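You operate a simulated robot arm through the tools that you are given. There is no shell and no other tool. Be economical: measure what you need, move in short steps, check, and stop when the job is done.

You run a simulated robot arm. Do the job below in one go: nothing can be reset, and whatever is moved stays where it is left.

Task
Gauge the bore of wheel 2, then plug it in the blue cradle with the size shown.
Fine: push the red slider back and the plug home; spare plugs stay in the rack.

The check looks at the end state, three seconds after you hand in, the way a careful person would. Anything else that was tipped, shoved, dropped, spilled or broken makes it a failure.

Robot
A 7-joint arm with a two-finger parallel gripper, fixed in place. Base frame: the origin is at the foot of the arm, x ahead of it, y to its left, z up; the work surface is at about z = 0.8. Lengths are in m, angles in degrees, forces in N, time in s.
With the tool pointing down near the work surface it reaches from about 0.24 to 0.68 m from the base axis. Its first joint turns from -66.0 to 66.0 degrees. Payload 2.4 kg.
The TCP is the grasp point between the finger pads, 0.03 m short of the fingertips. In the tool frame z runs along the fingers and y along their closing line. Largest opening 0.094 m; finger width 0.028, thickness 0.01; the body of the gripper, 0.05 by 0.096 m, starts 0.055 m behind the TCP.
Orientation is told as [roll, pitch, yaw] about the base's x, y, z axes, in that order, counted from this pose: with the fingers straight down and closing along the base's y, the tool's x points along the base's -x, its y along +y and its z along -z.

Tools
- The arm moves only by the tool jog_arm. Its argument "deltas" is a list of rows, each an object (a shift or turn left out is 0, a gripper value left out holds the last) with "hand": the closure in counts, from 0 (fully open) to 255 (shut); "linear": the shift along the tool's x, y, z in m, a list of three; "delta_rot": the turn, a rotation vector about the tool's x, y, z in degrees, a list of three. In form: [{"hand": hand, "linear": [tx, ty, tz], "delta_rot": [ax, ay, az]}, ...]. A call has 1 to 12 rows; each row shifts and turns the commanded pose from where the row before left it, along the tool's axes as they then stand. Rows are played at 5 a second. More than 0.05 m and 8.6 degrees between two rows, or a gripper value outside its range, and nothing of the call is played. A pose out of reach is approached as far as the arm can. The call stops where the force on the tool passes 90 N (or 10 N more than at its start, if that is more) or the arm is blocked; 0.2 s more then pass. The fingers move at their own pace (about 0.153 m/s each) and stop on an object; they squeeze with about 30 N. The grip force told is the motor's: it shows also when the fingers shut on nothing. Time passes only in rows, and 0.2 s behind the last, so rows that do not move let the fingers close. The reply holds the time, the measured pose of the TCP, the force on the tool along the base axes, the opening and the grip force, in the units named above and with some noise.
- Cameras (640 x 400 px; columns grow to the right, rows downward): "scene" is fixed at [0.0547, 0.4984, 1.4368]; the picture's right is [-0.52, -0.86, 0.00], its down [-0.54, 0.33, -0.77] and it looks along [0.66, -0.40, -0.64] (base axes); focal length 336 px, centre (320, 200). "wrist" rides on the gripper at [0.076, 0.014, -0.102] in the tool frame; the picture's right is [-0.18, 0.98, 0.00], its down [-0.75, -0.14, -0.64] and it looks along [-0.63, -0.12, 0.77] (tool axes); focal length 243 px, centre (320, 200). There is no depth. A picture from a camera that has moved, and an enlarged one, comes with that camera's place and axes in the base frame and with its lens.
- capture(camera): a new picture of that camera. It takes no simulated time.
- enlarge(camera, box): a new picture of the part [left, top, right, bottom] of that camera's present view, enlarged. It takes no simulated time.
- hand_in(): hands the job in; it is judged then, once.

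Go step by step. Nothing tells you positions but the pictures and the camera data: compare them with the known pose of the tool, close in by small moves and look again before you grip or let go. The budget is 120 turns and 68 pictures, counting those below and the enlarged ones. Unless the task says otherwise, let go and move clear before handing in, and close with one line.

The tools are called after "Request:" as name(argument=value, ...) on one line, values as JSON. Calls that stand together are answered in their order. jog_arm: Moves the arm, as the interface text tells. Its arguments: {"type":"object","properties":{"deltas":{"type":"array"}},"required":["deltas"]} The other tools are called the same way: capture (camera) takes a picture; enlarge (camera, box) takes an enlarged picture of a part of a camera's view; hand_in () hands the job in.

At the start:

```text
t: 0.0
tool_pos: [0.3375, 0.0844, 1.1861]
ee_rot: [0.0, 0.0, -0.1]
ft_force: [0.4, -0.5, 0.5]
width: 0.0941
grasp_force: 0.0
```

scene: 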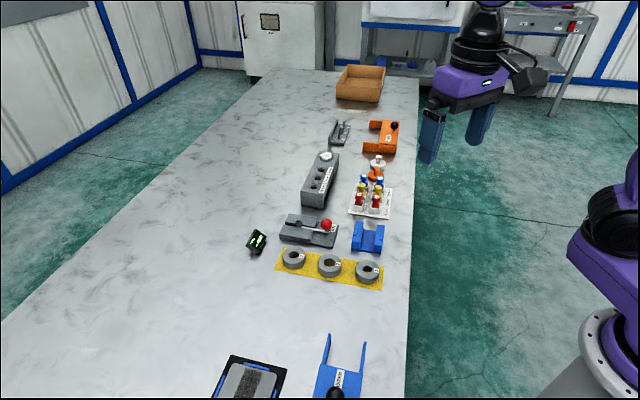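
wrist: 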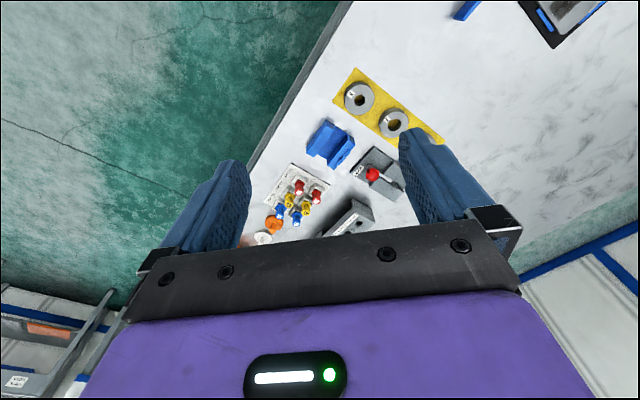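

The bench shows three wheels on a yellow mat, a blue cradle, a plug rack, a device with a red slider and a small display. I'll take closer looks first.

Request:
enlarge(camera="scene", box=[230, 200, 400, 306])

Request:
enlarge(camera="scene", box=[290, 110, 420, 220])

Request:
enlarge(camera="wrist", box=[230, 60, 450, 250])

```text
3.76 times, centred on (315, 253) of scene
camera zoom: at [0.0547, 0.4984, 1.4368], right [-0.52, -0.86, 0.0], down [-0.54, 0.33, -0.77], along [0.66, -0.4, -0.64], focal length 1264 px, centre (339, 0)
```

zoom: 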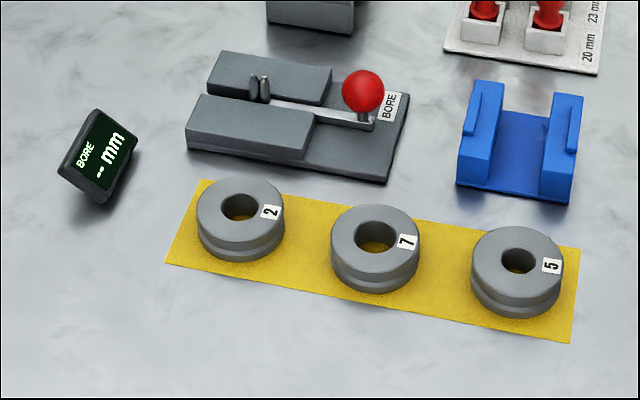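

```text
3.64 times, centred on (355, 165) of scene
camera zoom: at [0.0547, 0.4984, 1.4368], right [-0.52, -0.86, 0.0], down [-0.54, 0.33, -0.77], along [0.66, -0.4, -0.64], focal length 1221 px, centre (193, 327)
```

zoom: 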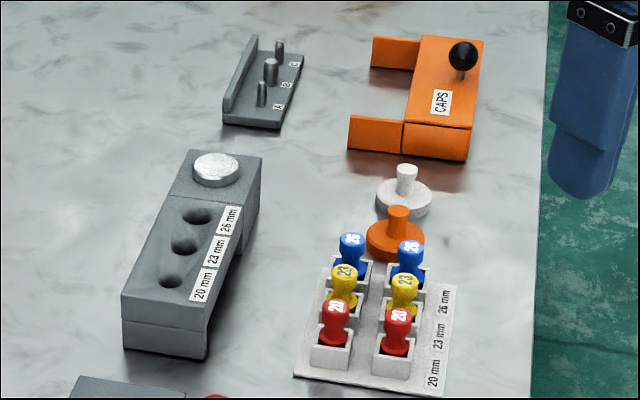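

```text
2.11 times, centred on (340, 155) of wrist
camera zoom: at [0.2609, 0.0986, 1.2897], right [0.18, 0.98, 0.0], down [0.75, -0.14, 0.64], along [0.63, -0.12, -0.77], focal length 511 px, centre (278, 295)
```

zoom: 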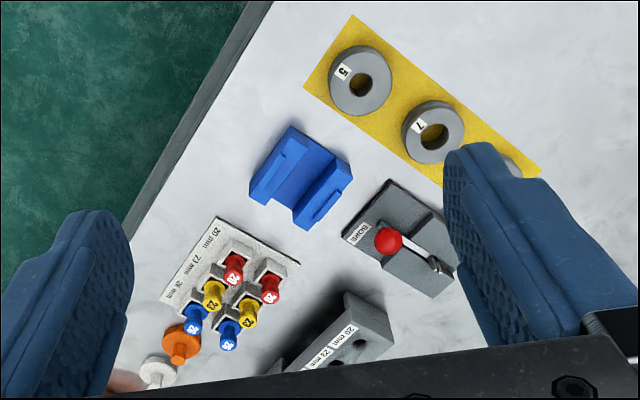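

The wheels are near (0.54,0.28), (0.48,0.21), (0.42,0.15), and the gauge pins near (0.62,0.22). I'll move in with the wrist camera for a closer view.

Request:
jog_arm(deltas=[{"linear": [-0.01, 0.02, 0.034]}, {"linear": [-0.01, 0.02, 0.034]}, {"linear": [-0.01, 0.02, 0.034]}, {"linear": [-0.01, 0.02, 0.034]}, {"linear": [-0.01, 0.02, 0.034]}, {}])

Request:
capture(camera="wrist")

```text
t: 1.4
tool_pos: [0.3875, 0.1863, 1.0197]
ee_rot: [0.0, 0.0, 0.1]
ft_force: [0.7, -0.2, 0.0]
width: 0.0938
grasp_force: 0.0
```

```text
62 pictures are left
camera wrist: at [0.3113, 0.1996, 1.1212], right [0.18, 0.98, 0.0], down [0.75, -0.14, 0.64], along [0.63, -0.12, -0.77], focal length 243 px, centre (320, 200)
```

wrist: 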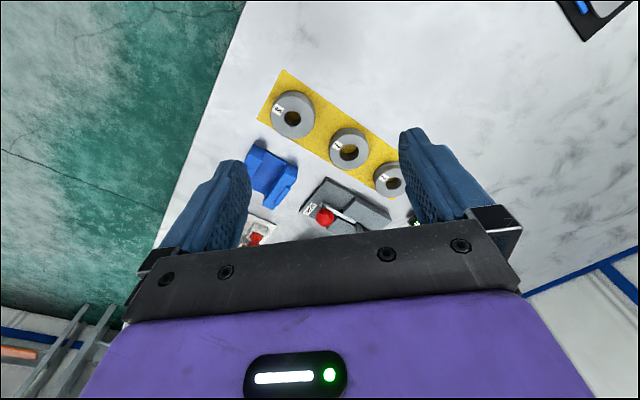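

The camera sees mainly what lies on the base side of the gripper. I'll move farther out so the gauge and cradle come into view.

Request:
jog_arm(deltas=[{"linear": [-0.036, -0.002, 0.01]}, {"linear": [-0.036, -0.002, 0.01]}, {"linear": [-0.036, -0.002, 0.01]}, {"linear": [-0.036, -0.002, 0.01]}, {"linear": [-0.036, -0.002, 0.01]}, {}])

Request:
capture(camera="wrist")

```text
t: 2.8
tool_pos: [0.5681, 0.1748, 0.9664]
ee_rot: [0.1, 0.1, 0.0]
ft_force: [0.1, -0.3, 0.3]
width: 0.0942
grasp_force: 0.0
```

```text
61 pictures are left
camera wrist: at [0.4906, 0.1891, 1.0691], right [0.18, 0.98, 0.0], down [0.75, -0.14, 0.64], along [0.63, -0.12, -0.77], focal length 243 px, centre (320, 200)
```

wrist: 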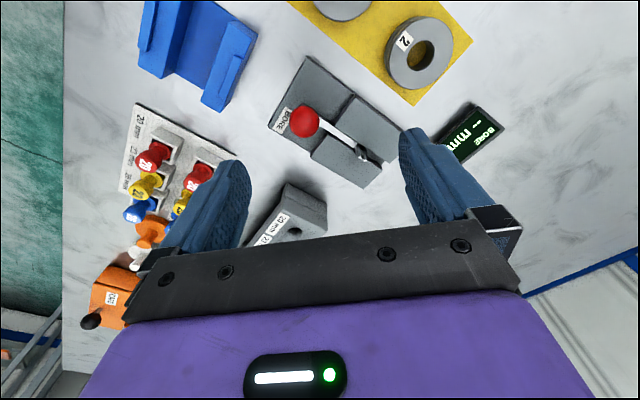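

Request:
enlarge(camera="wrist", box=[250, 40, 426, 200])

Request:
enlarge(camera="wrist", box=[110, 0, 280, 106])

Request:
enlarge(camera="scene", box=[270, 205, 400, 286])

```text
2.50 times, centred on (338, 120) of wrist
camera zoom: at [0.4906, 0.1891, 1.0691], right [0.18, 0.98, 0.0], down [0.75, -0.14, 0.64], along [0.63, -0.12, -0.77], focal length 606 px, centre (275, 400)
```

zoom: 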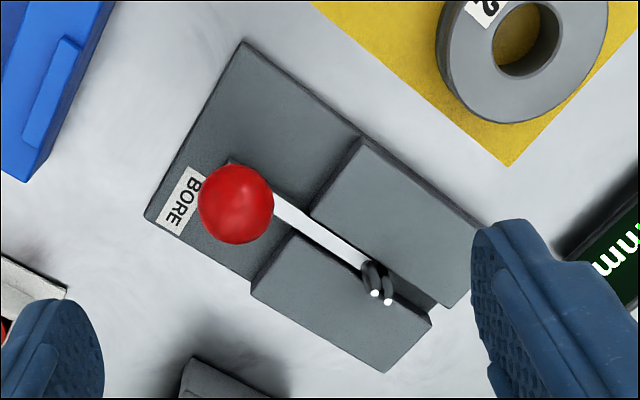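

```text
3.76 times, centred on (195, 53) of wrist
camera zoom: at [0.4906, 0.1891, 1.0691], right [0.18, 0.98, 0.0], down [0.75, -0.14, 0.64], along [0.63, -0.12, -0.77], focal length 913 px, centre (791, 753)
```

zoom: 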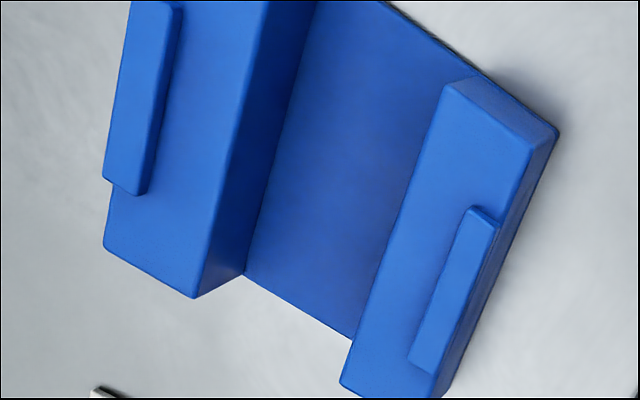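

```text
4.92 times, centred on (335, 246) of scene
camera zoom: at [0.0547, 0.4984, 1.4368], right [-0.52, -0.86, 0.0], down [-0.54, 0.33, -0.77], along [0.66, -0.4, -0.64], focal length 1653 px, centre (246, -24)
```

zoom: 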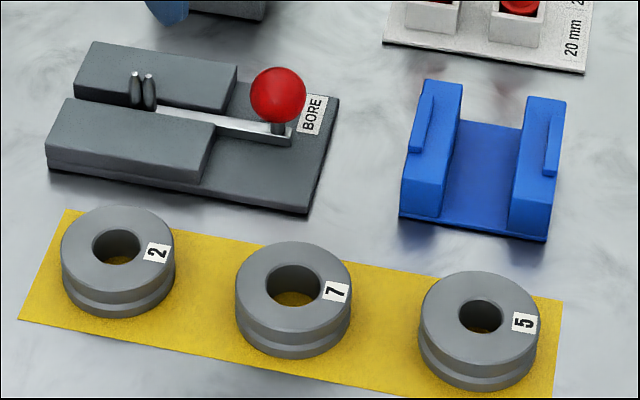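

The gauge slot, the mat line and the cradle channel all lie at about 45°, so a yaw of +45° suits every step. Wheel 2 is near (0.548, 0.274), and I'll turn and go above it.

Request:
jog_arm(deltas=[{"delta_rot": [0, 0, -7.5]}, {"delta_rot": [0, 0, -7.5]}, {"delta_rot": [0, 0, -7.5]}, {"delta_rot": [0, 0, -7.5]}, {"delta_rot": [0, 0, -7.5]}, {"delta_rot": [0, 0, -7.5]}, {"linear": [-0.019, 0.028, 0.012]}, {"linear": [-0.019, 0.028, 0.012]}, {"linear": [-0.018, 0.028, 0.012]}, {}])

Request:
capture(camera="wrist")

```text
t: 5.0
tool_pos: [0.5466, 0.2735, 0.9313]
ee_rot: [0.0, 0.0, 45.0]
ft_force: [0.0, -0.2, -0.7]
width: 0.0939
grasp_force: 0.0
```

```text
57 pictures are left
camera wrist: at [0.483, 0.2299, 1.0336], right [-0.57, 0.82, 0.0], down [0.63, 0.43, 0.64], along [0.53, 0.36, -0.77], focal length 243 px, centre (320, 200)
```

wrist: 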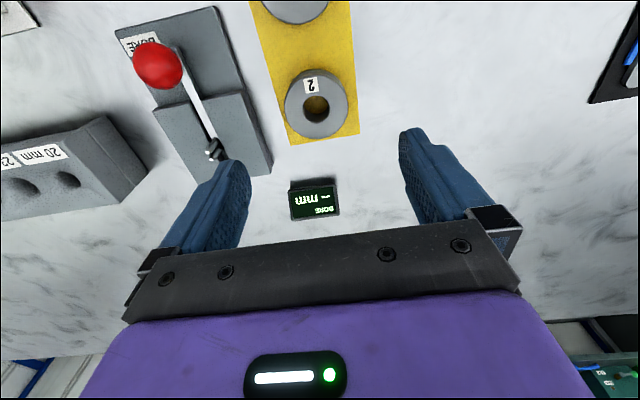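

Request:
enlarge(camera="wrist", box=[270, 60, 366, 120])

```text
6.67 times, centred on (318, 90) of wrist
camera zoom: at [0.483, 0.2299, 1.0336], right [-0.57, 0.82, 0.0], down [0.63, 0.43, 0.64], along [0.53, 0.36, -0.77], focal length 1618 px, centre (333, 933)
```

zoom: 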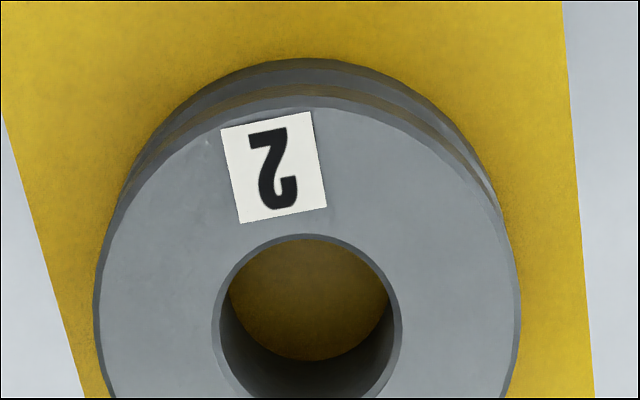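

The wheel is about 56 mm across with a bore near 23–26 mm, offset roughly (+1.7, -3.4) mm in the tool frame. I'll lower around it.

Request:
jog_arm(deltas=[{"linear": [0.0017, -0.0034, 0.03]}, {"linear": [0, 0, 0.03]}, {"linear": [0, 0, 0.02]}, {}])

Request:
capture(camera="wrist")

Request:
enlarge(camera="scene", box=[250, 215, 400, 300])

```text
t: 6.0
tool_pos: [0.5513, 0.2705, 0.8508]
ee_rot: [0.0, 0.0, 45.0]
ft_force: [0.1, -1.0, -0.9]
width: 0.094
grasp_force: 0.1
```

```text
55 pictures are left
camera wrist: at [0.4854, 0.2264, 0.9539], right [-0.57, 0.82, 0.0], down [0.63, 0.43, 0.64], along [0.53, 0.36, -0.77], focal length 243 px, centre (320, 200)
```

wrist: 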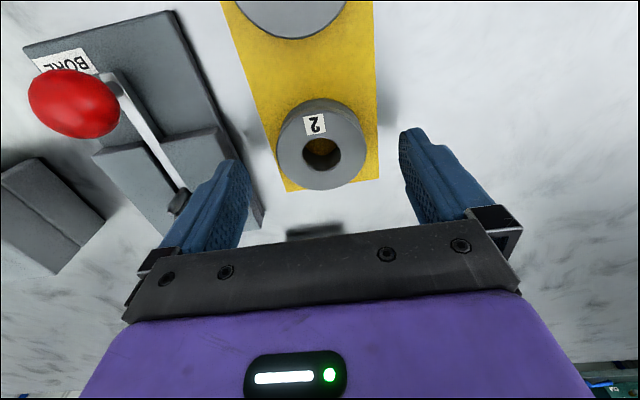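

```text
4.27 times, centred on (325, 258) of scene
camera zoom: at [0.0547, 0.4984, 1.4368], right [-0.52, -0.86, 0.0], down [-0.54, 0.33, -0.77], along [0.66, -0.4, -0.64], focal length 1433 px, centre (299, -45)
```

zoom: 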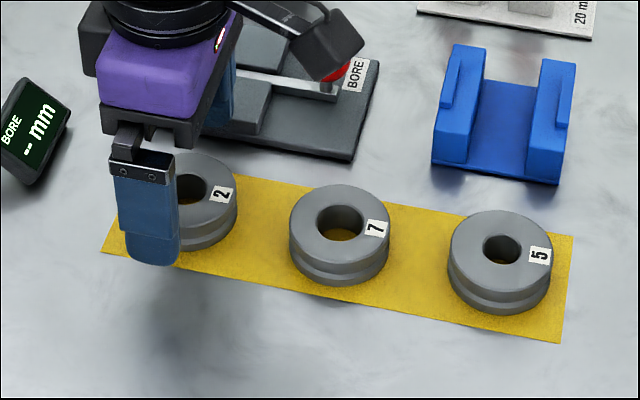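

Request:
enlarge(camera="wrist", box=[260, 90, 388, 170])

```text
5.00 times, centred on (324, 130) of wrist
camera zoom: at [0.4854, 0.2264, 0.9539], right [-0.57, 0.82, 0.0], down [0.63, 0.43, 0.64], along [0.53, 0.36, -0.77], focal length 1213 px, centre (300, 550)
```

zoom: 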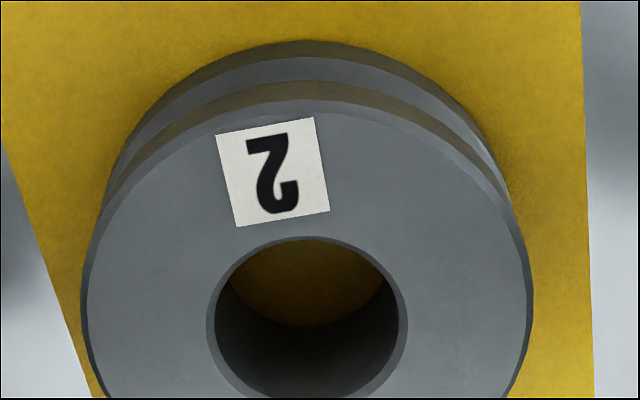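

Request:
jog_arm(deltas=[{"linear": [0.002, 0, 0.0145]}, {}, {"hand": 255}, {"hand": 255}, {"hand": 255}, {"hand": 255}])

Request:
capture(camera="wrist")

```text
t: 7.4
tool_pos: [0.5481, 0.2685, 0.8371]
ee_rot: [0.0, 0.0, 45.0]
ft_force: [-1.0, 1.0, 0.5]
width: 0.0555
grasp_force: 30.2
```

```text
52 pictures are left
camera wrist: at [0.4837, 0.2244, 0.9393], right [-0.57, 0.82, 0.0], down [0.63, 0.43, 0.64], along [0.53, 0.36, -0.77], focal length 243 px, centre (320, 200)
```

wrist: 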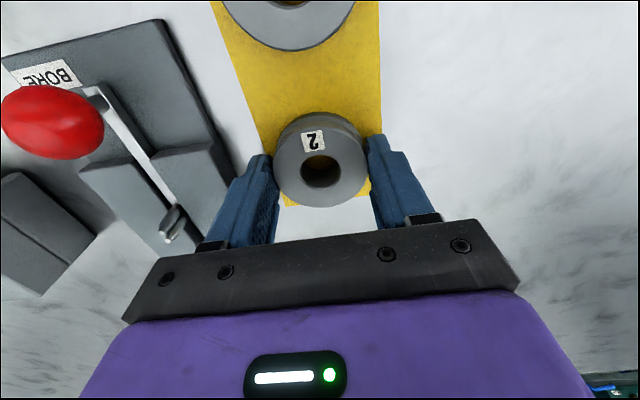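

Wheel 2 is gripped at a width of 55.5 mm. I'll lift it and carry it over the gauge pins near (0.637, 0.211).

Request:
jog_arm(deltas=[{"linear": [0, 0, -0.03]}, {"linear": [0, 0, -0.03]}, {"linear": [-0.0075, -0.0345, 0]}, {"linear": [-0.0075, -0.0345, 0]}, {"linear": [-0.0073, -0.0345, 0]}, {}])

Request:
capture(camera="wrist")

Request:
enlarge(camera="scene", box=[250, 175, 400, 260])

```text
t: 8.8
tool_pos: [0.6358, 0.212, 0.8961]
ee_rot: [0.0, 0.1, 45.1]
ft_force: [0.0, 1.5, -2.9]
width: 0.0556
grasp_force: 29.5
```

```text
51 pictures are left
camera wrist: at [0.5721, 0.1675, 0.9987], right [-0.57, 0.82, 0.0], down [0.63, 0.43, 0.64], along [0.53, 0.36, -0.77], focal length 243 px, centre (320, 200)
```

wrist: 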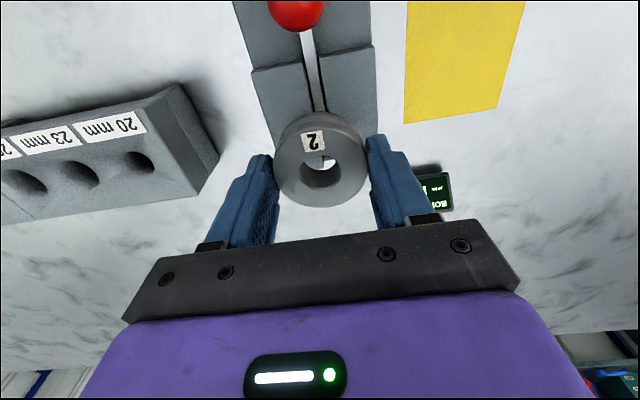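

```text
4.27 times, centred on (325, 218) of scene
camera zoom: at [0.0548, 0.4984, 1.4368], right [-0.52, -0.86, 0.0], down [-0.54, 0.33, -0.77], along [0.66, -0.4, -0.64], focal length 1433 px, centre (299, 125)
```

zoom: 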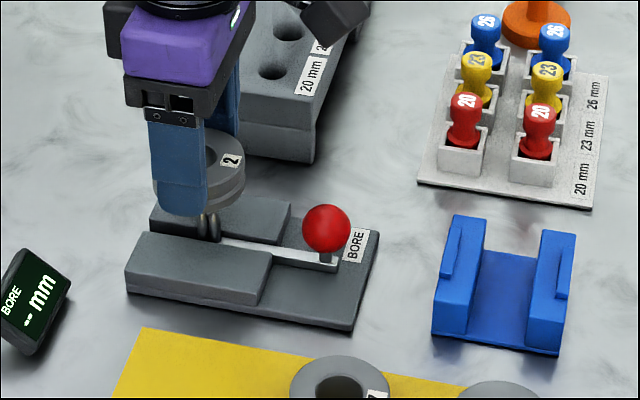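

Request:
enlarge(camera="wrist", box=[272, 110, 368, 210])

```text
4.00 times, centred on (320, 160) of wrist
camera zoom: at [0.5721, 0.1675, 0.9987], right [-0.57, 0.82, 0.0], down [0.63, 0.43, 0.64], along [0.53, 0.36, -0.77], focal length 970 px, centre (320, 360)
```

zoom: 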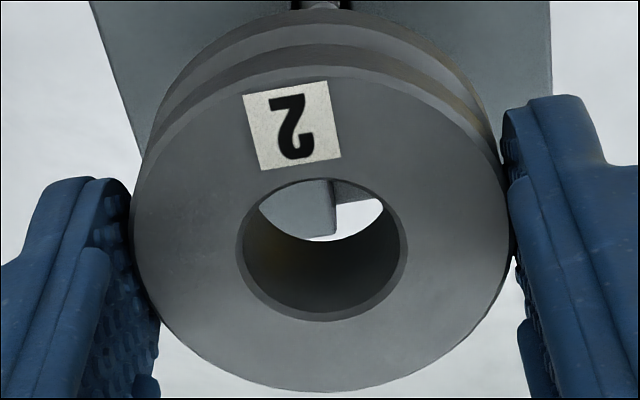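

The wheel is above the pins, and the slot looks about 2 mm to the tool's +y side. I'll correct that and lower to just above the pin tips.

Request:
jog_arm(deltas=[{"linear": [0, 0.002, 0.01]}, {"linear": [0, 0, 0.012]}, {}])

Request:
enlarge(camera="wrist", box=[272, 110, 368, 210])

Request:
enlarge(camera="scene", box=[270, 190, 350, 240])

```text
t: 9.6
tool_pos: [0.6353, 0.2128, 0.8746]
ee_rot: [0.0, 0.0, 45.0]
ft_force: [-0.7, -0.5, -3.6]
width: 0.0554
grasp_force: 29.7
```

```text
4.00 times, centred on (320, 160) of wrist
camera zoom: at [0.5711, 0.1686, 0.9768], right [-0.57, 0.82, 0.0], down [0.63, 0.43, 0.64], along [0.53, 0.36, -0.77], focal length 970 px, centre (320, 360)
```

zoom: 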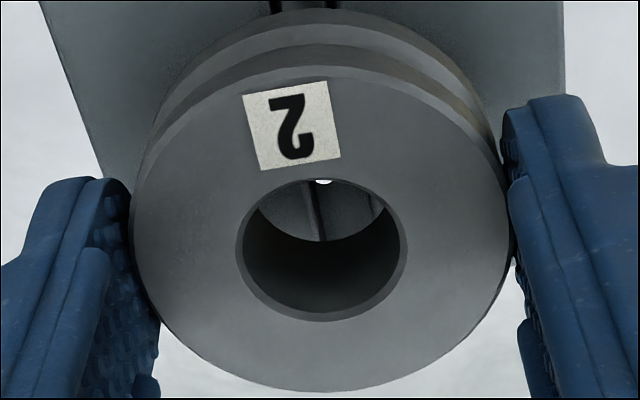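

```text
8.00 times, centred on (310, 215) of scene
camera zoom: at [0.0548, 0.4984, 1.4368], right [-0.52, -0.86, 0.0], down [-0.54, 0.33, -0.77], along [0.66, -0.4, -0.64], focal length 2687 px, centre (400, 80)
```

zoom: 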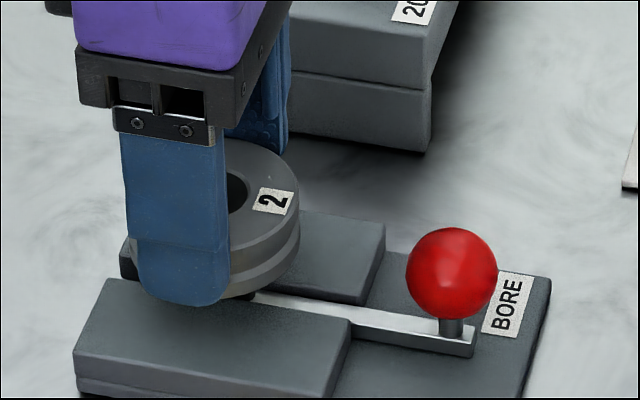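

A pin tip shows inside the bore near where I expected it, so alignment looks good. I'll lower in small steps.

Request:
jog_arm(deltas=[{"linear": [0, 0, 0.006]}, {"linear": [0, 0, 0.006]}, {}])

Request:
enlarge(camera="wrist", box=[272, 110, 368, 210])

```text
t: 10.4
tool_pos: [0.6352, 0.2121, 0.8621]
ee_rot: [0.0, 0.1, 44.9]
ft_force: [-7.2, -8.7, -1.4]
width: 0.0554
grasp_force: 29.9
```

```text
4.00 times, centred on (320, 160) of wrist
camera zoom: at [0.5709, 0.1678, 0.9647], right [-0.56, 0.83, 0.0], down [0.63, 0.43, 0.64], along [0.53, 0.36, -0.77], focal length 970 px, centre (320, 360)
```

zoom: 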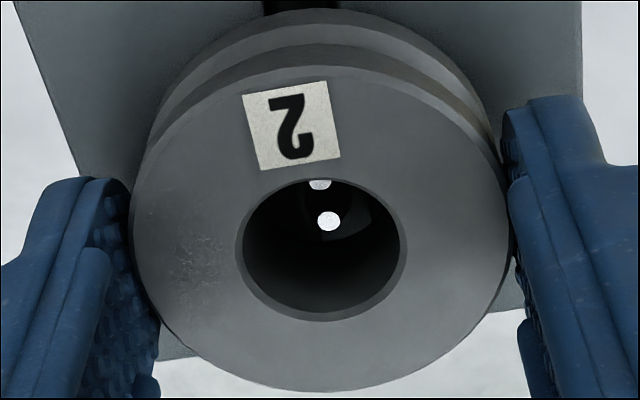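

Both pin tips are inside the bore, with a side force of about 11 N toward the base. I'll shift 3 mm that way (tool +x) and re-check.

Request:
jog_arm(deltas=[{"linear": [0.0015, 0, -0.001]}, {"linear": [0.0015, 0, 0]}, {}])

Request:
enlarge(camera="wrist", box=[272, 110, 368, 210])

Request:
enlarge(camera="scene", box=[240, 190, 350, 260])

```text
t: 11.2
tool_pos: [0.6323, 0.2125, 0.8651]
ee_rot: [0.0, -0.2, 45.1]
ft_force: [0.5, 0.1, -3.4]
width: 0.0556
grasp_force: 29.5
```

```text
4.00 times, centred on (320, 160) of wrist
camera zoom: at [0.5685, 0.168, 0.9667], right [-0.57, 0.82, 0.0], down [0.63, 0.43, 0.64], along [0.53, 0.36, -0.76], focal length 970 px, centre (320, 360)
```

zoom: 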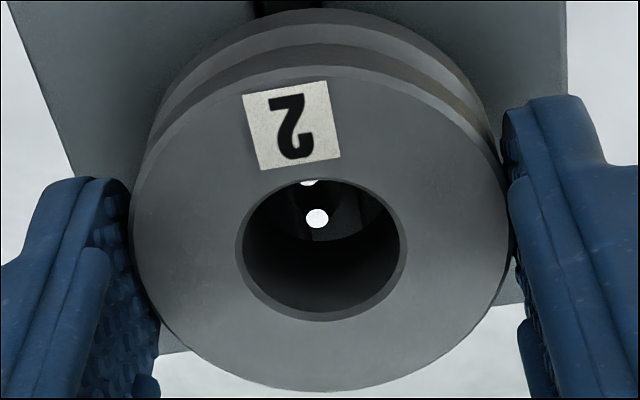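

```text
5.71 times, centred on (295, 225) of scene
camera zoom: at [0.0548, 0.4984, 1.4368], right [-0.52, -0.86, 0.0], down [-0.54, 0.33, -0.77], along [0.66, -0.4, -0.64], focal length 1919 px, centre (463, 57)
```

zoom: 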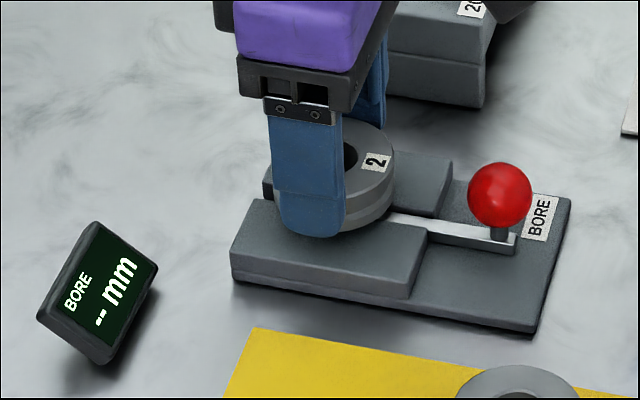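

Request:
jog_arm(deltas=[{"linear": [0, 0, 0.004]}, {"linear": [0, 0, 0.004]}, {}])

Request:
enlarge(camera="wrist", box=[272, 110, 368, 210])

```text
t: 12.0
tool_pos: [0.634, 0.2105, 0.8575]
ee_rot: [0.0, -0.1, 45.0]
ft_force: [-3.8, -1.0, 8.8]
width: 0.0557
grasp_force: 30.4
```

```text
4.00 times, centred on (320, 160) of wrist
camera zoom: at [0.5689, 0.1667, 0.9592], right [-0.57, 0.82, 0.0], down [0.63, 0.43, 0.64], along [0.53, 0.36, -0.77], focal length 970 px, centre (320, 360)
```

zoom: 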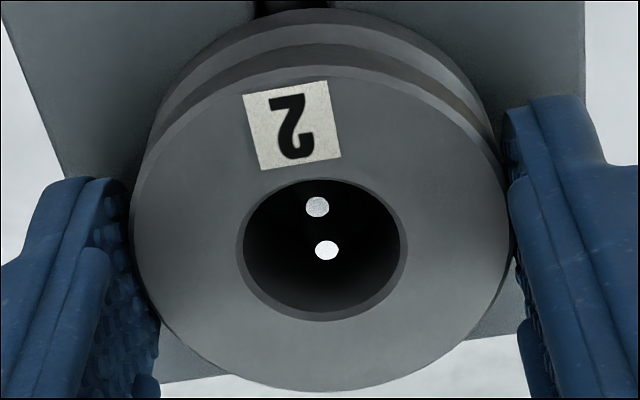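

Request:
enlarge(camera="scene", box=[265, 200, 345, 250])

```text
8.00 times, centred on (305, 225) of scene
camera zoom: at [0.0544, 0.4983, 1.4368], right [-0.52, -0.86, 0.0], down [-0.54, 0.33, -0.77], along [0.66, -0.4, -0.64], focal length 2687 px, centre (440, 0)
```

zoom: 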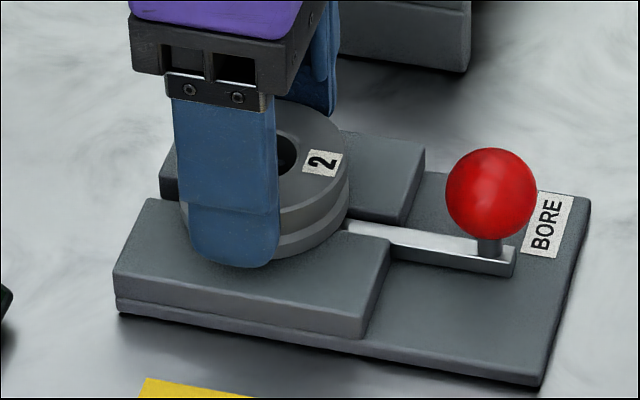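

The wheel appears to sit on the plates with both pins inside the bore. I'll release it and rise.

Request:
jog_arm(deltas=[{"hand": 60}, {"hand": 0}, {"hand": 0}, {"linear": [0, 0, -0.03]}, {"linear": [0, 0, -0.04]}, {}])

Request:
capture(camera="wrist")

Request:
enlarge(camera="scene", box=[240, 190, 350, 260])

```text
t: 13.4
tool_pos: [0.6334, 0.2114, 0.9276]
ee_rot: [0.0, 0.0, 44.9]
ft_force: [-0.5, 0.5, -0.3]
width: 0.0941
grasp_force: 0.1
```

```text
41 pictures are left
camera wrist: at [0.5688, 0.1667, 1.0296], right [-0.57, 0.82, 0.0], down [0.63, 0.43, 0.64], along [0.53, 0.36, -0.77], focal length 243 px, centre (320, 200)
```

wrist: 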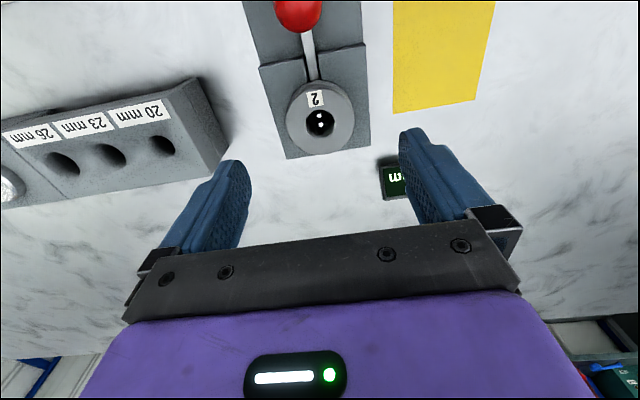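

```text
5.71 times, centred on (295, 225) of scene
camera zoom: at [0.0547, 0.4984, 1.4368], right [-0.52, -0.86, 0.0], down [-0.54, 0.33, -0.77], along [0.66, -0.4, -0.64], focal length 1919 px, centre (463, 57)
```

zoom: 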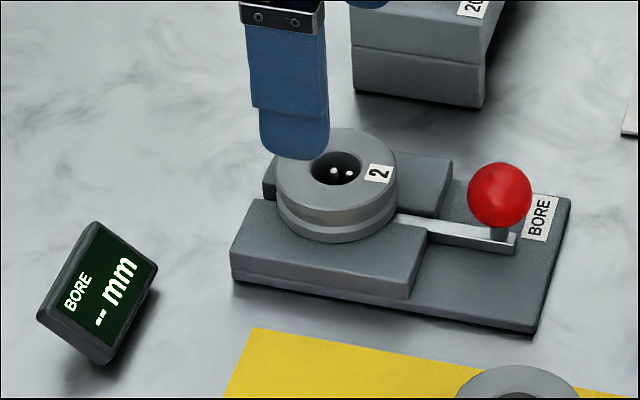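

The wheel is seated on the gauge, and the knob is about 73 mm along tool +x. I'll move above it, descend and grip it.

Request:
jog_arm(deltas=[{"linear": [0.037, 0, 0]}, {"linear": [0.036, 0, 0]}, {}, {"linear": [0, 0, 0.03]}, {}])

Request:
capture(camera="wrist")

```text
t: 14.6
tool_pos: [0.5812, 0.1585, 0.8948]
ee_rot: [0.0, 0.0, 45.0]
ft_force: [-0.2, 0.2, -0.2]
width: 0.094
grasp_force: 0.0
```

```text
39 pictures are left
camera wrist: at [0.5176, 0.1142, 0.9977], right [-0.57, 0.82, 0.0], down [0.63, 0.43, 0.64], along [0.53, 0.36, -0.77], focal length 243 px, centre (320, 200)
```

wrist: 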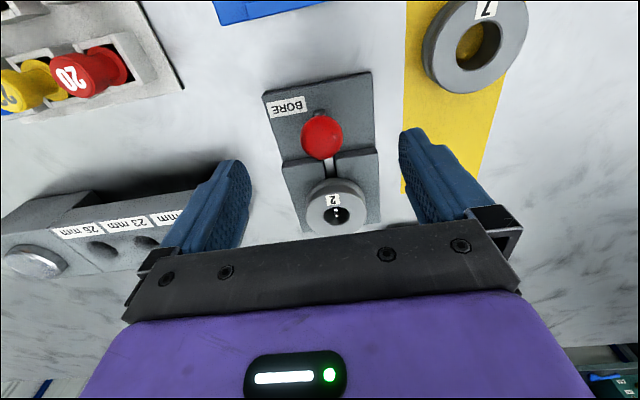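

Request:
jog_arm(deltas=[{"linear": [0.005, 0, 0.017]}, {"linear": [0, 0, 0.015]}, {}])

Request:
capture(camera="wrist")

```text
t: 15.4
tool_pos: [0.5774, 0.1542, 0.8633]
ee_rot: [0.0, 0.1, 45.0]
ft_force: [-0.2, -0.4, -0.3]
width: 0.0937
grasp_force: 0.0
```

```text
38 pictures are left
camera wrist: at [0.5133, 0.111, 0.9656], right [-0.57, 0.82, 0.0], down [0.63, 0.43, 0.64], along [0.53, 0.36, -0.77], focal length 243 px, centre (320, 200)
```

wrist: 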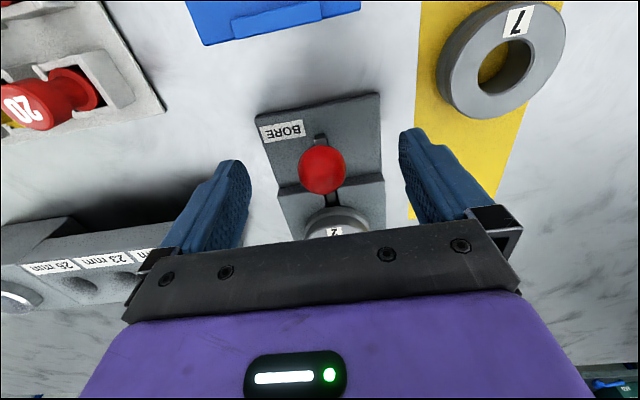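

Request:
jog_arm(deltas=[{"hand": 120}, {"hand": 190}, {"hand": 255}, {"hand": 255}, {"hand": 255}])

```text
t: 16.6
tool_pos: [0.5768, 0.1562, 0.8642]
ee_rot: [0.0, 0.1, 45.1]
ft_force: [-4.3, 2.5, 0.3]
width: 0.0285
grasp_force: 44.7
```

The knob is held at a 28.5 mm width. I'll pull gently along the slot, away from the pins.

Request:
jog_arm(deltas=[{"linear": [0.002, 0, 0]}, {"linear": [0.002, 0, 0]}, {}])

Request:
enlarge(camera="scene", box=[240, 190, 350, 260])

```text
t: 17.4
tool_pos: [0.574, 0.1532, 0.8629]
ee_rot: [0.1, 0.1, 44.9]
ft_force: [-0.8, 3.5, -8.2]
width: 0.0287
grasp_force: 44.9
```

```text
5.71 times, centred on (295, 225) of scene
camera zoom: at [0.0548, 0.4985, 1.4367], right [-0.52, -0.86, 0.0], down [-0.54, 0.33, -0.77], along [0.66, -0.4, -0.64], focal length 1919 px, centre (463, 57)
```

zoom: 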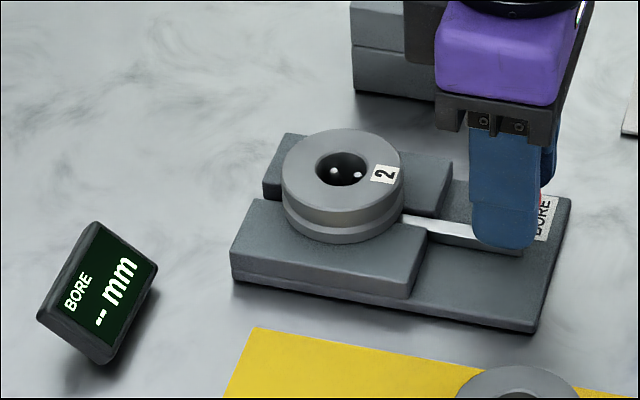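

The near pin is opening and the wheel follows. I'll continue in small steps until the force rises.

Request:
jog_arm(deltas=[{"linear": [0.002, 0, 0]}, {"linear": [0.002, 0, 0]}, {}])

Request:
jog_arm(deltas=[{"linear": [0.002, 0, 0]}, {}])

Request:
enlarge(camera="scene", box=[240, 190, 350, 260])

```text
t: 18.2
tool_pos: [0.5723, 0.1504, 0.8632]
ee_rot: [-0.1, 0.0, 44.9]
ft_force: [0.2, 2.8, -10.9]
width: 0.0286
grasp_force: 44.6
```

```text
t: 18.8
tool_pos: [0.5715, 0.1501, 0.8642]
ee_rot: [0.1, -0.1, 45.2]
ft_force: [11.7, 10.1, -26.5]
width: 0.0284
grasp_force: 44.8
```

```text
5.71 times, centred on (295, 225) of scene
camera zoom: at [0.0555, 0.4988, 1.4366], right [-0.52, -0.86, 0.0], down [-0.54, 0.33, -0.77], along [0.66, -0.4, -0.64], focal length 1919 px, centre (463, 57)
```

zoom: 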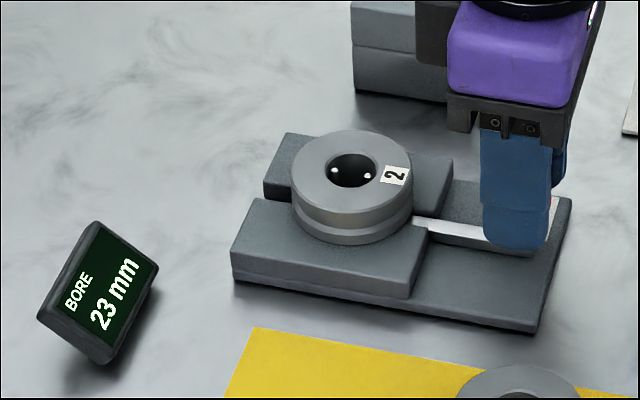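

The display reads 23 mm, so yellow is the plug. I'll push the slider back to where it started.

Request:
jog_arm(deltas=[{"linear": [-0.003, 0, 0]}, {"linear": [-0.003, 0, 0]}, {"linear": [-0.003, 0, 0]}, {"linear": [-0.001, 0, 0]}, {}])

Request:
enlarge(camera="scene", box=[240, 190, 350, 260])

```text
t: 20.0
tool_pos: [0.5772, 0.1567, 0.8646]
ee_rot: [0.0, 0.1, 45.2]
ft_force: [-3.7, 1.8, -7.4]
width: 0.0288
grasp_force: 44.5
```

```text
5.71 times, centred on (295, 225) of scene
camera zoom: at [0.0548, 0.4985, 1.4367], right [-0.52, -0.86, 0.0], down [-0.54, 0.33, -0.77], along [0.66, -0.4, -0.64], focal length 1919 px, centre (463, 57)
```

zoom: 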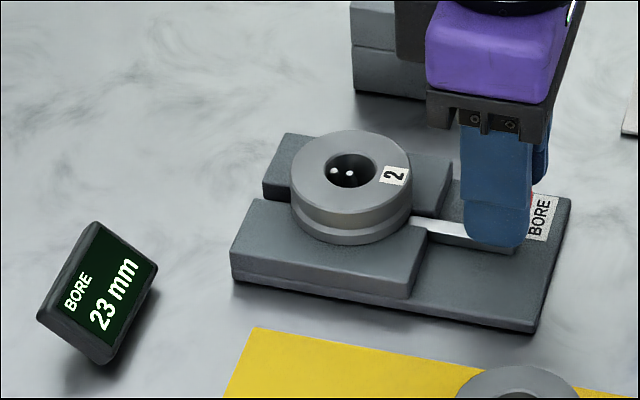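

Request:
jog_arm(deltas=[{"linear": [-0.001, 0, 0]}, {"linear": [-0.001, 0, 0]}, {}])

```text
t: 20.8
tool_pos: [0.5775, 0.1574, 0.8629]
ee_rot: [0.1, 0.3, 44.9]
ft_force: [-17.8, -5.9, 2.7]
width: 0.0286
grasp_force: 44.9
```

The slider is against its home stop. I'll release it, rise and go back over the wheel.

Request:
jog_arm(deltas=[{"linear": [0.0015, 0, 0]}, {"hand": 100}, {"hand": 0}, {"hand": 0}, {"linear": [0, 0, -0.04]}, {"linear": [0, 0, -0.025]}, {"linear": [-0.035, 0, 0]}, {"linear": [-0.035, 0, 0]}, {}])

Request:
enlarge(camera="wrist", box=[240, 0, 400, 170])

Request:
enlarge(camera="scene", box=[240, 190, 350, 260])

```text
t: 22.8
tool_pos: [0.6288, 0.2068, 0.9277]
ee_rot: [0.0, 0.0, 45.1]
ft_force: [0.2, -0.5, -0.3]
width: 0.0941
grasp_force: 0.0
```

```text
2.35 times, centred on (320, 85) of wrist
camera zoom: at [0.5645, 0.1617, 1.0305], right [-0.56, 0.83, 0.0], down [0.63, 0.43, 0.64], along [0.53, 0.36, -0.77], focal length 571 px, centre (320, 471)
```

zoom: 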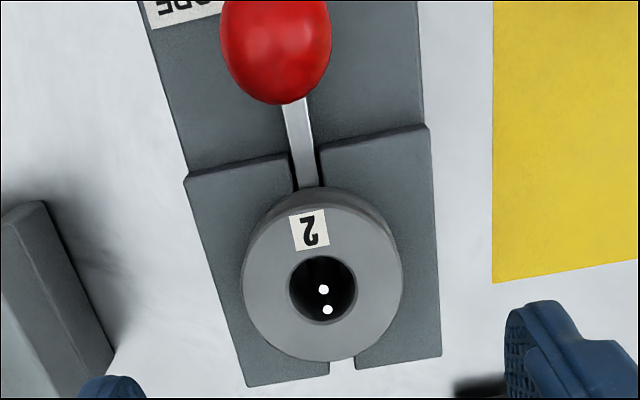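

```text
5.71 times, centred on (295, 225) of scene
camera zoom: at [0.0547, 0.4984, 1.4368], right [-0.52, -0.86, 0.0], down [-0.54, 0.33, -0.77], along [0.66, -0.4, -0.64], focal length 1919 px, centre (463, 57)
```

zoom: 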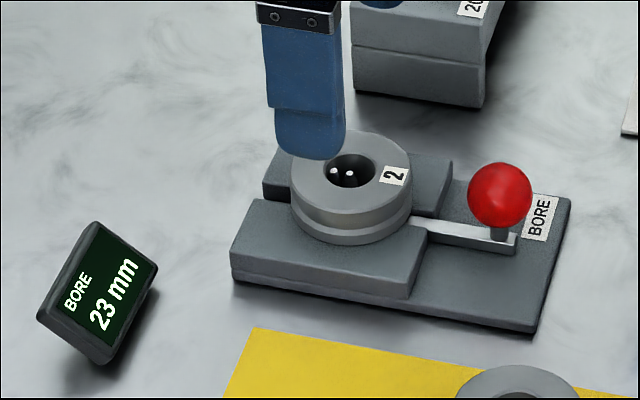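

The knob is back at its start position, and the wheel is centred under the gripper. I'll descend and grip it.

Request:
jog_arm(deltas=[{"linear": [0, 0.0005, 0.035]}, {"linear": [0, 0, 0.034]}, {}, {"hand": 140}, {"hand": 255}, {"hand": 255}, {"hand": 255}, {"hand": 255}])

```text
t: 24.6
tool_pos: [0.6289, 0.207, 0.8583]
ee_rot: [0.0, 0.0, 45.0]
ft_force: [2.5, 1.5, -1.1]
width: 0.0556
grasp_force: 30.2
```

Request:
jog_arm(deltas=[{"linear": [0, 0, -0.035]}, {"linear": [0, 0, -0.035]}, {"linear": [0.04, 0, 0]}, {"linear": [0.04, 0, 0]}, {"linear": [0.04, 0, 0]}, {}])

Request:
capture(camera="wrist")

Request:
enlarge(camera="scene", box=[250, 190, 400, 284])

```text
t: 26.0
tool_pos: [0.5449, 0.1204, 0.9304]
ee_rot: [0.0, 0.0, 45.0]
ft_force: [-0.5, -0.6, -2.7]
width: 0.0555
grasp_force: 30.1
```

```text
32 pictures are left
camera wrist: at [0.4798, 0.077, 1.0324], right [-0.57, 0.82, 0.0], down [0.63, 0.43, 0.64], along [0.53, 0.36, -0.77], focal length 243 px, centre (320, 200)
```

wrist: 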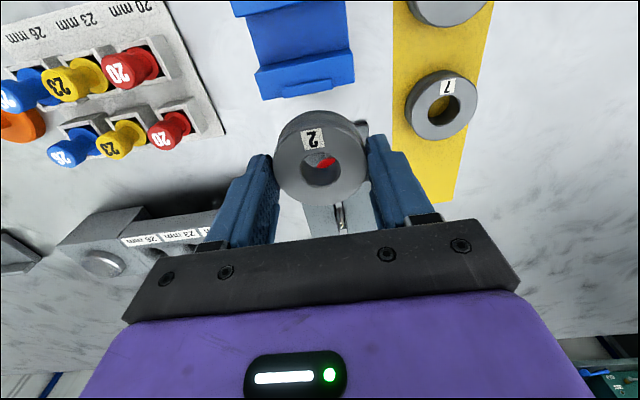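

```text
4.26 times, centred on (325, 237) of scene
camera zoom: at [0.0548, 0.4984, 1.4368], right [-0.52, -0.86, 0.0], down [-0.54, 0.33, -0.77], along [0.66, -0.4, -0.64], focal length 1429 px, centre (299, 43)
```

zoom: 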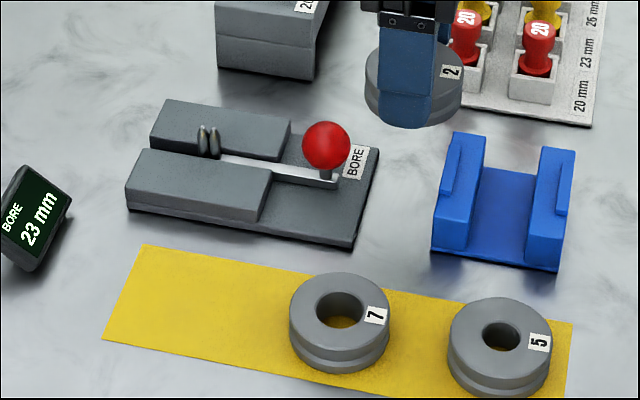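

Request:
enlarge(camera="wrist", box=[220, 0, 380, 110])

```text
3.64 times, centred on (300, 55) of wrist
camera zoom: at [0.4798, 0.077, 1.0324], right [-0.57, 0.82, 0.0], down [0.63, 0.43, 0.64], along [0.53, 0.36, -0.77], focal length 882 px, centre (393, 727)
```

zoom: 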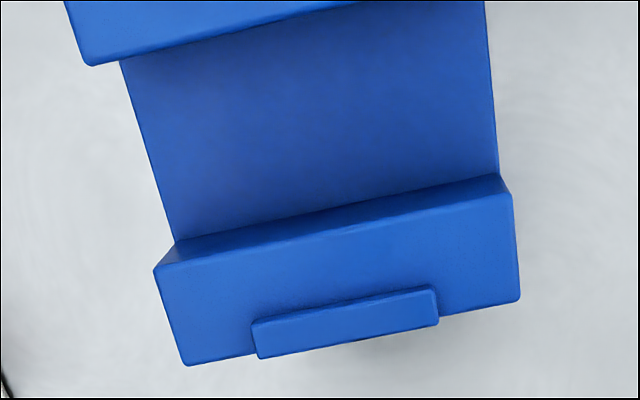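

Request:
jog_arm(deltas=[{"linear": [0.03, -0.0045, 0]}, {"linear": [0.027, 0, 0.01]}, {}])

Request:
capture(camera="wrist")

Request:
enlarge(camera="scene", box=[330, 195, 410, 265])

```text
t: 26.8
tool_pos: [0.507, 0.0785, 0.9209]
ee_rot: [0.0, 0.0, 44.9]
ft_force: [0.2, 0.2, -3.3]
width: 0.0553
grasp_force: 29.9
```

```text
29 pictures are left
camera wrist: at [0.4424, 0.0333, 1.0222], right [-0.57, 0.82, 0.0], down [0.63, 0.43, 0.64], along [0.53, 0.36, -0.77], focal length 243 px, centre (320, 200)
```

wrist: 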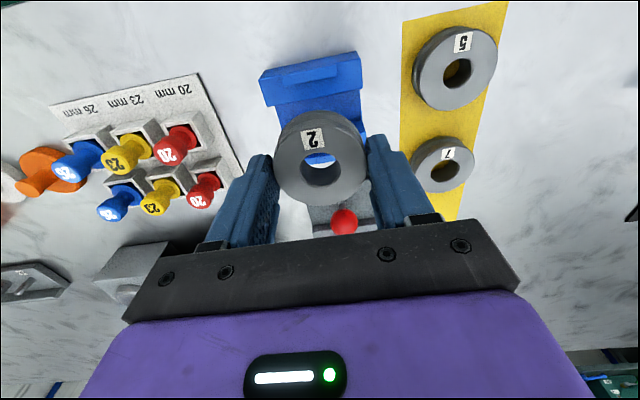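

```text
5.71 times, centred on (370, 230) of scene
camera zoom: at [0.0548, 0.4984, 1.4368], right [-0.52, -0.86, 0.0], down [-0.54, 0.33, -0.77], along [0.66, -0.4, -0.64], focal length 1919 px, centre (34, 29)
```

zoom: 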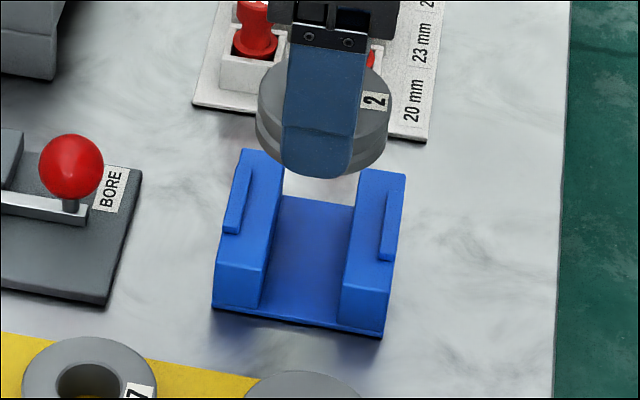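

Request:
enlarge(camera="wrist", box=[240, 40, 390, 130])

```text
4.27 times, centred on (315, 85) of wrist
camera zoom: at [0.4424, 0.0333, 1.0222], right [-0.57, 0.82, 0.0], down [0.63, 0.43, 0.64], along [0.53, 0.36, -0.77], focal length 1035 px, centre (341, 691)
```

zoom: 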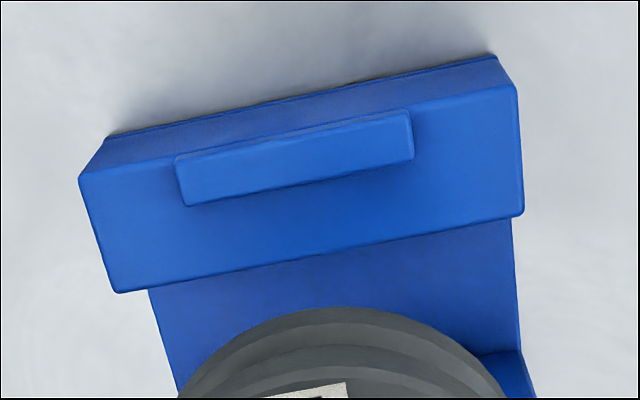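

The wheel is within about 1 mm of the cradle centre. I'll make a small correction and lower.

Request:
jog_arm(deltas=[{"linear": [0.001, -0.001, 0.022]}, {"linear": [0, 0, 0.02]}, {}])

Request:
enlarge(camera="wrist", box=[240, 50, 400, 210])

Request:
enlarge(camera="scene", box=[330, 195, 410, 265])

```text
t: 27.6
tool_pos: [0.5057, 0.0754, 0.8771]
ee_rot: [-0.1, 0.0, 45.0]
ft_force: [0.1, -1.0, -3.2]
width: 0.0555
grasp_force: 29.6
```

```text
2.50 times, centred on (320, 130) of wrist
camera zoom: at [0.4415, 0.0313, 0.9803], right [-0.57, 0.82, 0.0], down [0.63, 0.43, 0.64], along [0.53, 0.36, -0.77], focal length 606 px, centre (320, 375)
```

zoom: 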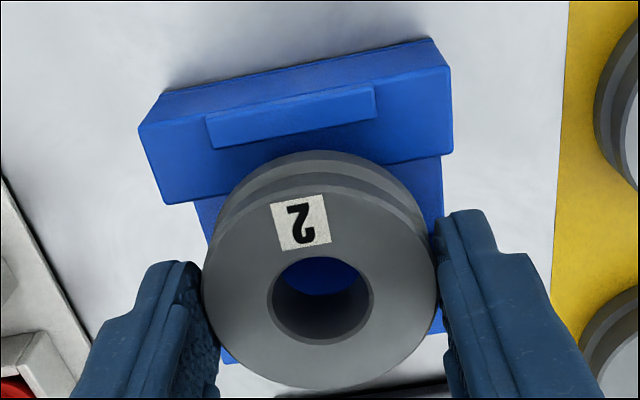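

```text
5.71 times, centred on (370, 230) of scene
camera zoom: at [0.0548, 0.4984, 1.4368], right [-0.52, -0.86, 0.0], down [-0.54, 0.33, -0.77], along [0.66, -0.4, -0.64], focal length 1919 px, centre (34, 29)
```

zoom: 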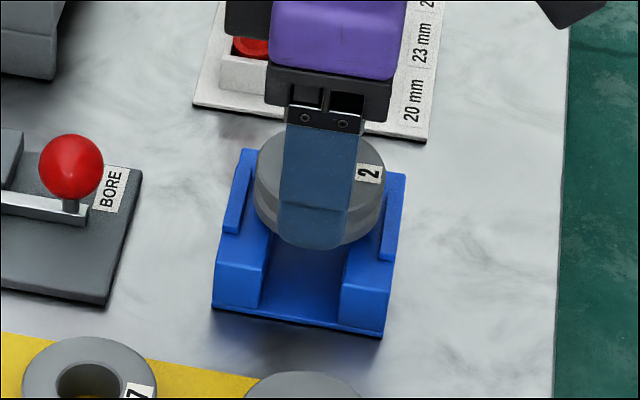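

Request:
jog_arm(deltas=[{"linear": [0, 0, 0.005]}, {"linear": [0, 0, 0.004]}, {}])

Request:
jog_arm(deltas=[{"linear": [0, 0, 0.003]}, {}])

Request:
enlarge(camera="scene", box=[330, 195, 410, 265])

```text
t: 28.4
tool_pos: [0.5062, 0.0767, 0.8694]
ee_rot: [0.0, 0.0, 45.0]
ft_force: [-0.3, -0.1, -2.6]
width: 0.0556
grasp_force: 30.3
```

```text
t: 29.0
tool_pos: [0.5063, 0.0759, 0.8661]
ee_rot: [-0.1, -0.1, 45.0]
ft_force: [-4.3, 2.1, 24.2]
width: 0.0555
grasp_force: 30.4
```

```text
5.71 times, centred on (370, 230) of scene
camera zoom: at [0.0542, 0.4983, 1.4368], right [-0.52, -0.86, 0.0], down [-0.54, 0.33, -0.77], along [0.66, -0.4, -0.64], focal length 1919 px, centre (34, 29)
```

zoom: 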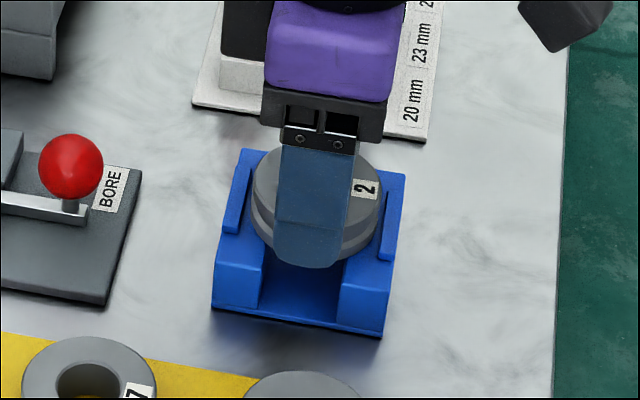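

The wheel is resting on the cradle between the lips. I'll open partway because the rack is close, then rise and inspect.

Request:
jog_arm(deltas=[{"linear": [0, 0, -0.001], "hand": 110}, {"hand": 70}, {"hand": 60}, {"linear": [0, 0, -0.03]}, {"linear": [0, 0, -0.03]}, {"linear": [0, 0, -0.03]}, {}])

Request:
capture(camera="wrist")

Request:
enlarge(camera="scene", box=[330, 165, 410, 265])

```text
t: 30.6
tool_pos: [0.5069, 0.0755, 0.9564]
ee_rot: [0.0, 0.1, 45.0]
ft_force: [-0.2, 0.0, 0.3]
width: 0.0717
grasp_force: 0.0
```

```text
23 pictures are left
camera wrist: at [0.442, 0.0306, 1.0585], right [-0.57, 0.82, 0.0], down [0.63, 0.43, 0.64], along [0.53, 0.36, -0.77], focal length 243 px, centre (320, 200)
```

wrist: 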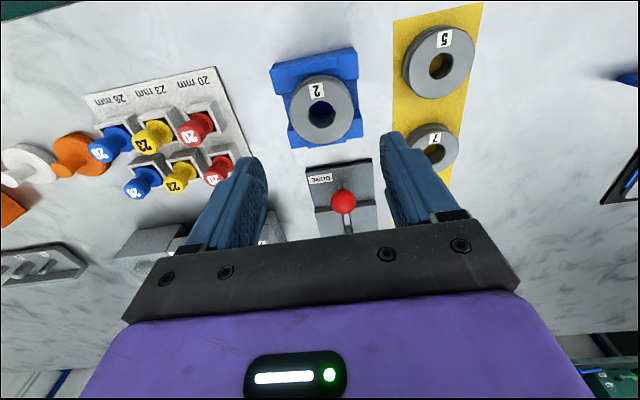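

```text
4.00 times, centred on (370, 215) of scene
camera zoom: at [0.0547, 0.4984, 1.4368], right [-0.52, -0.86, 0.0], down [-0.54, 0.33, -0.77], along [0.66, -0.4, -0.64], focal length 1343 px, centre (120, 140)
```

zoom: 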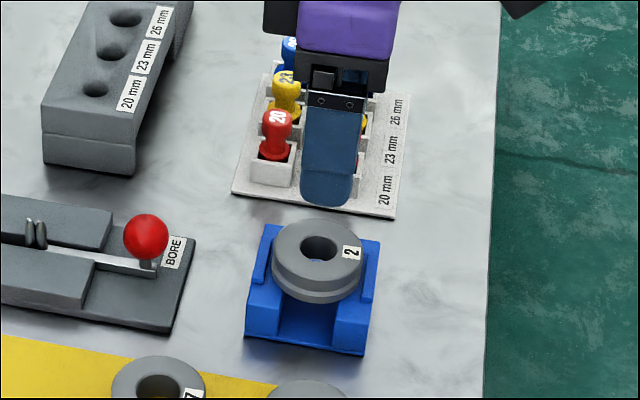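

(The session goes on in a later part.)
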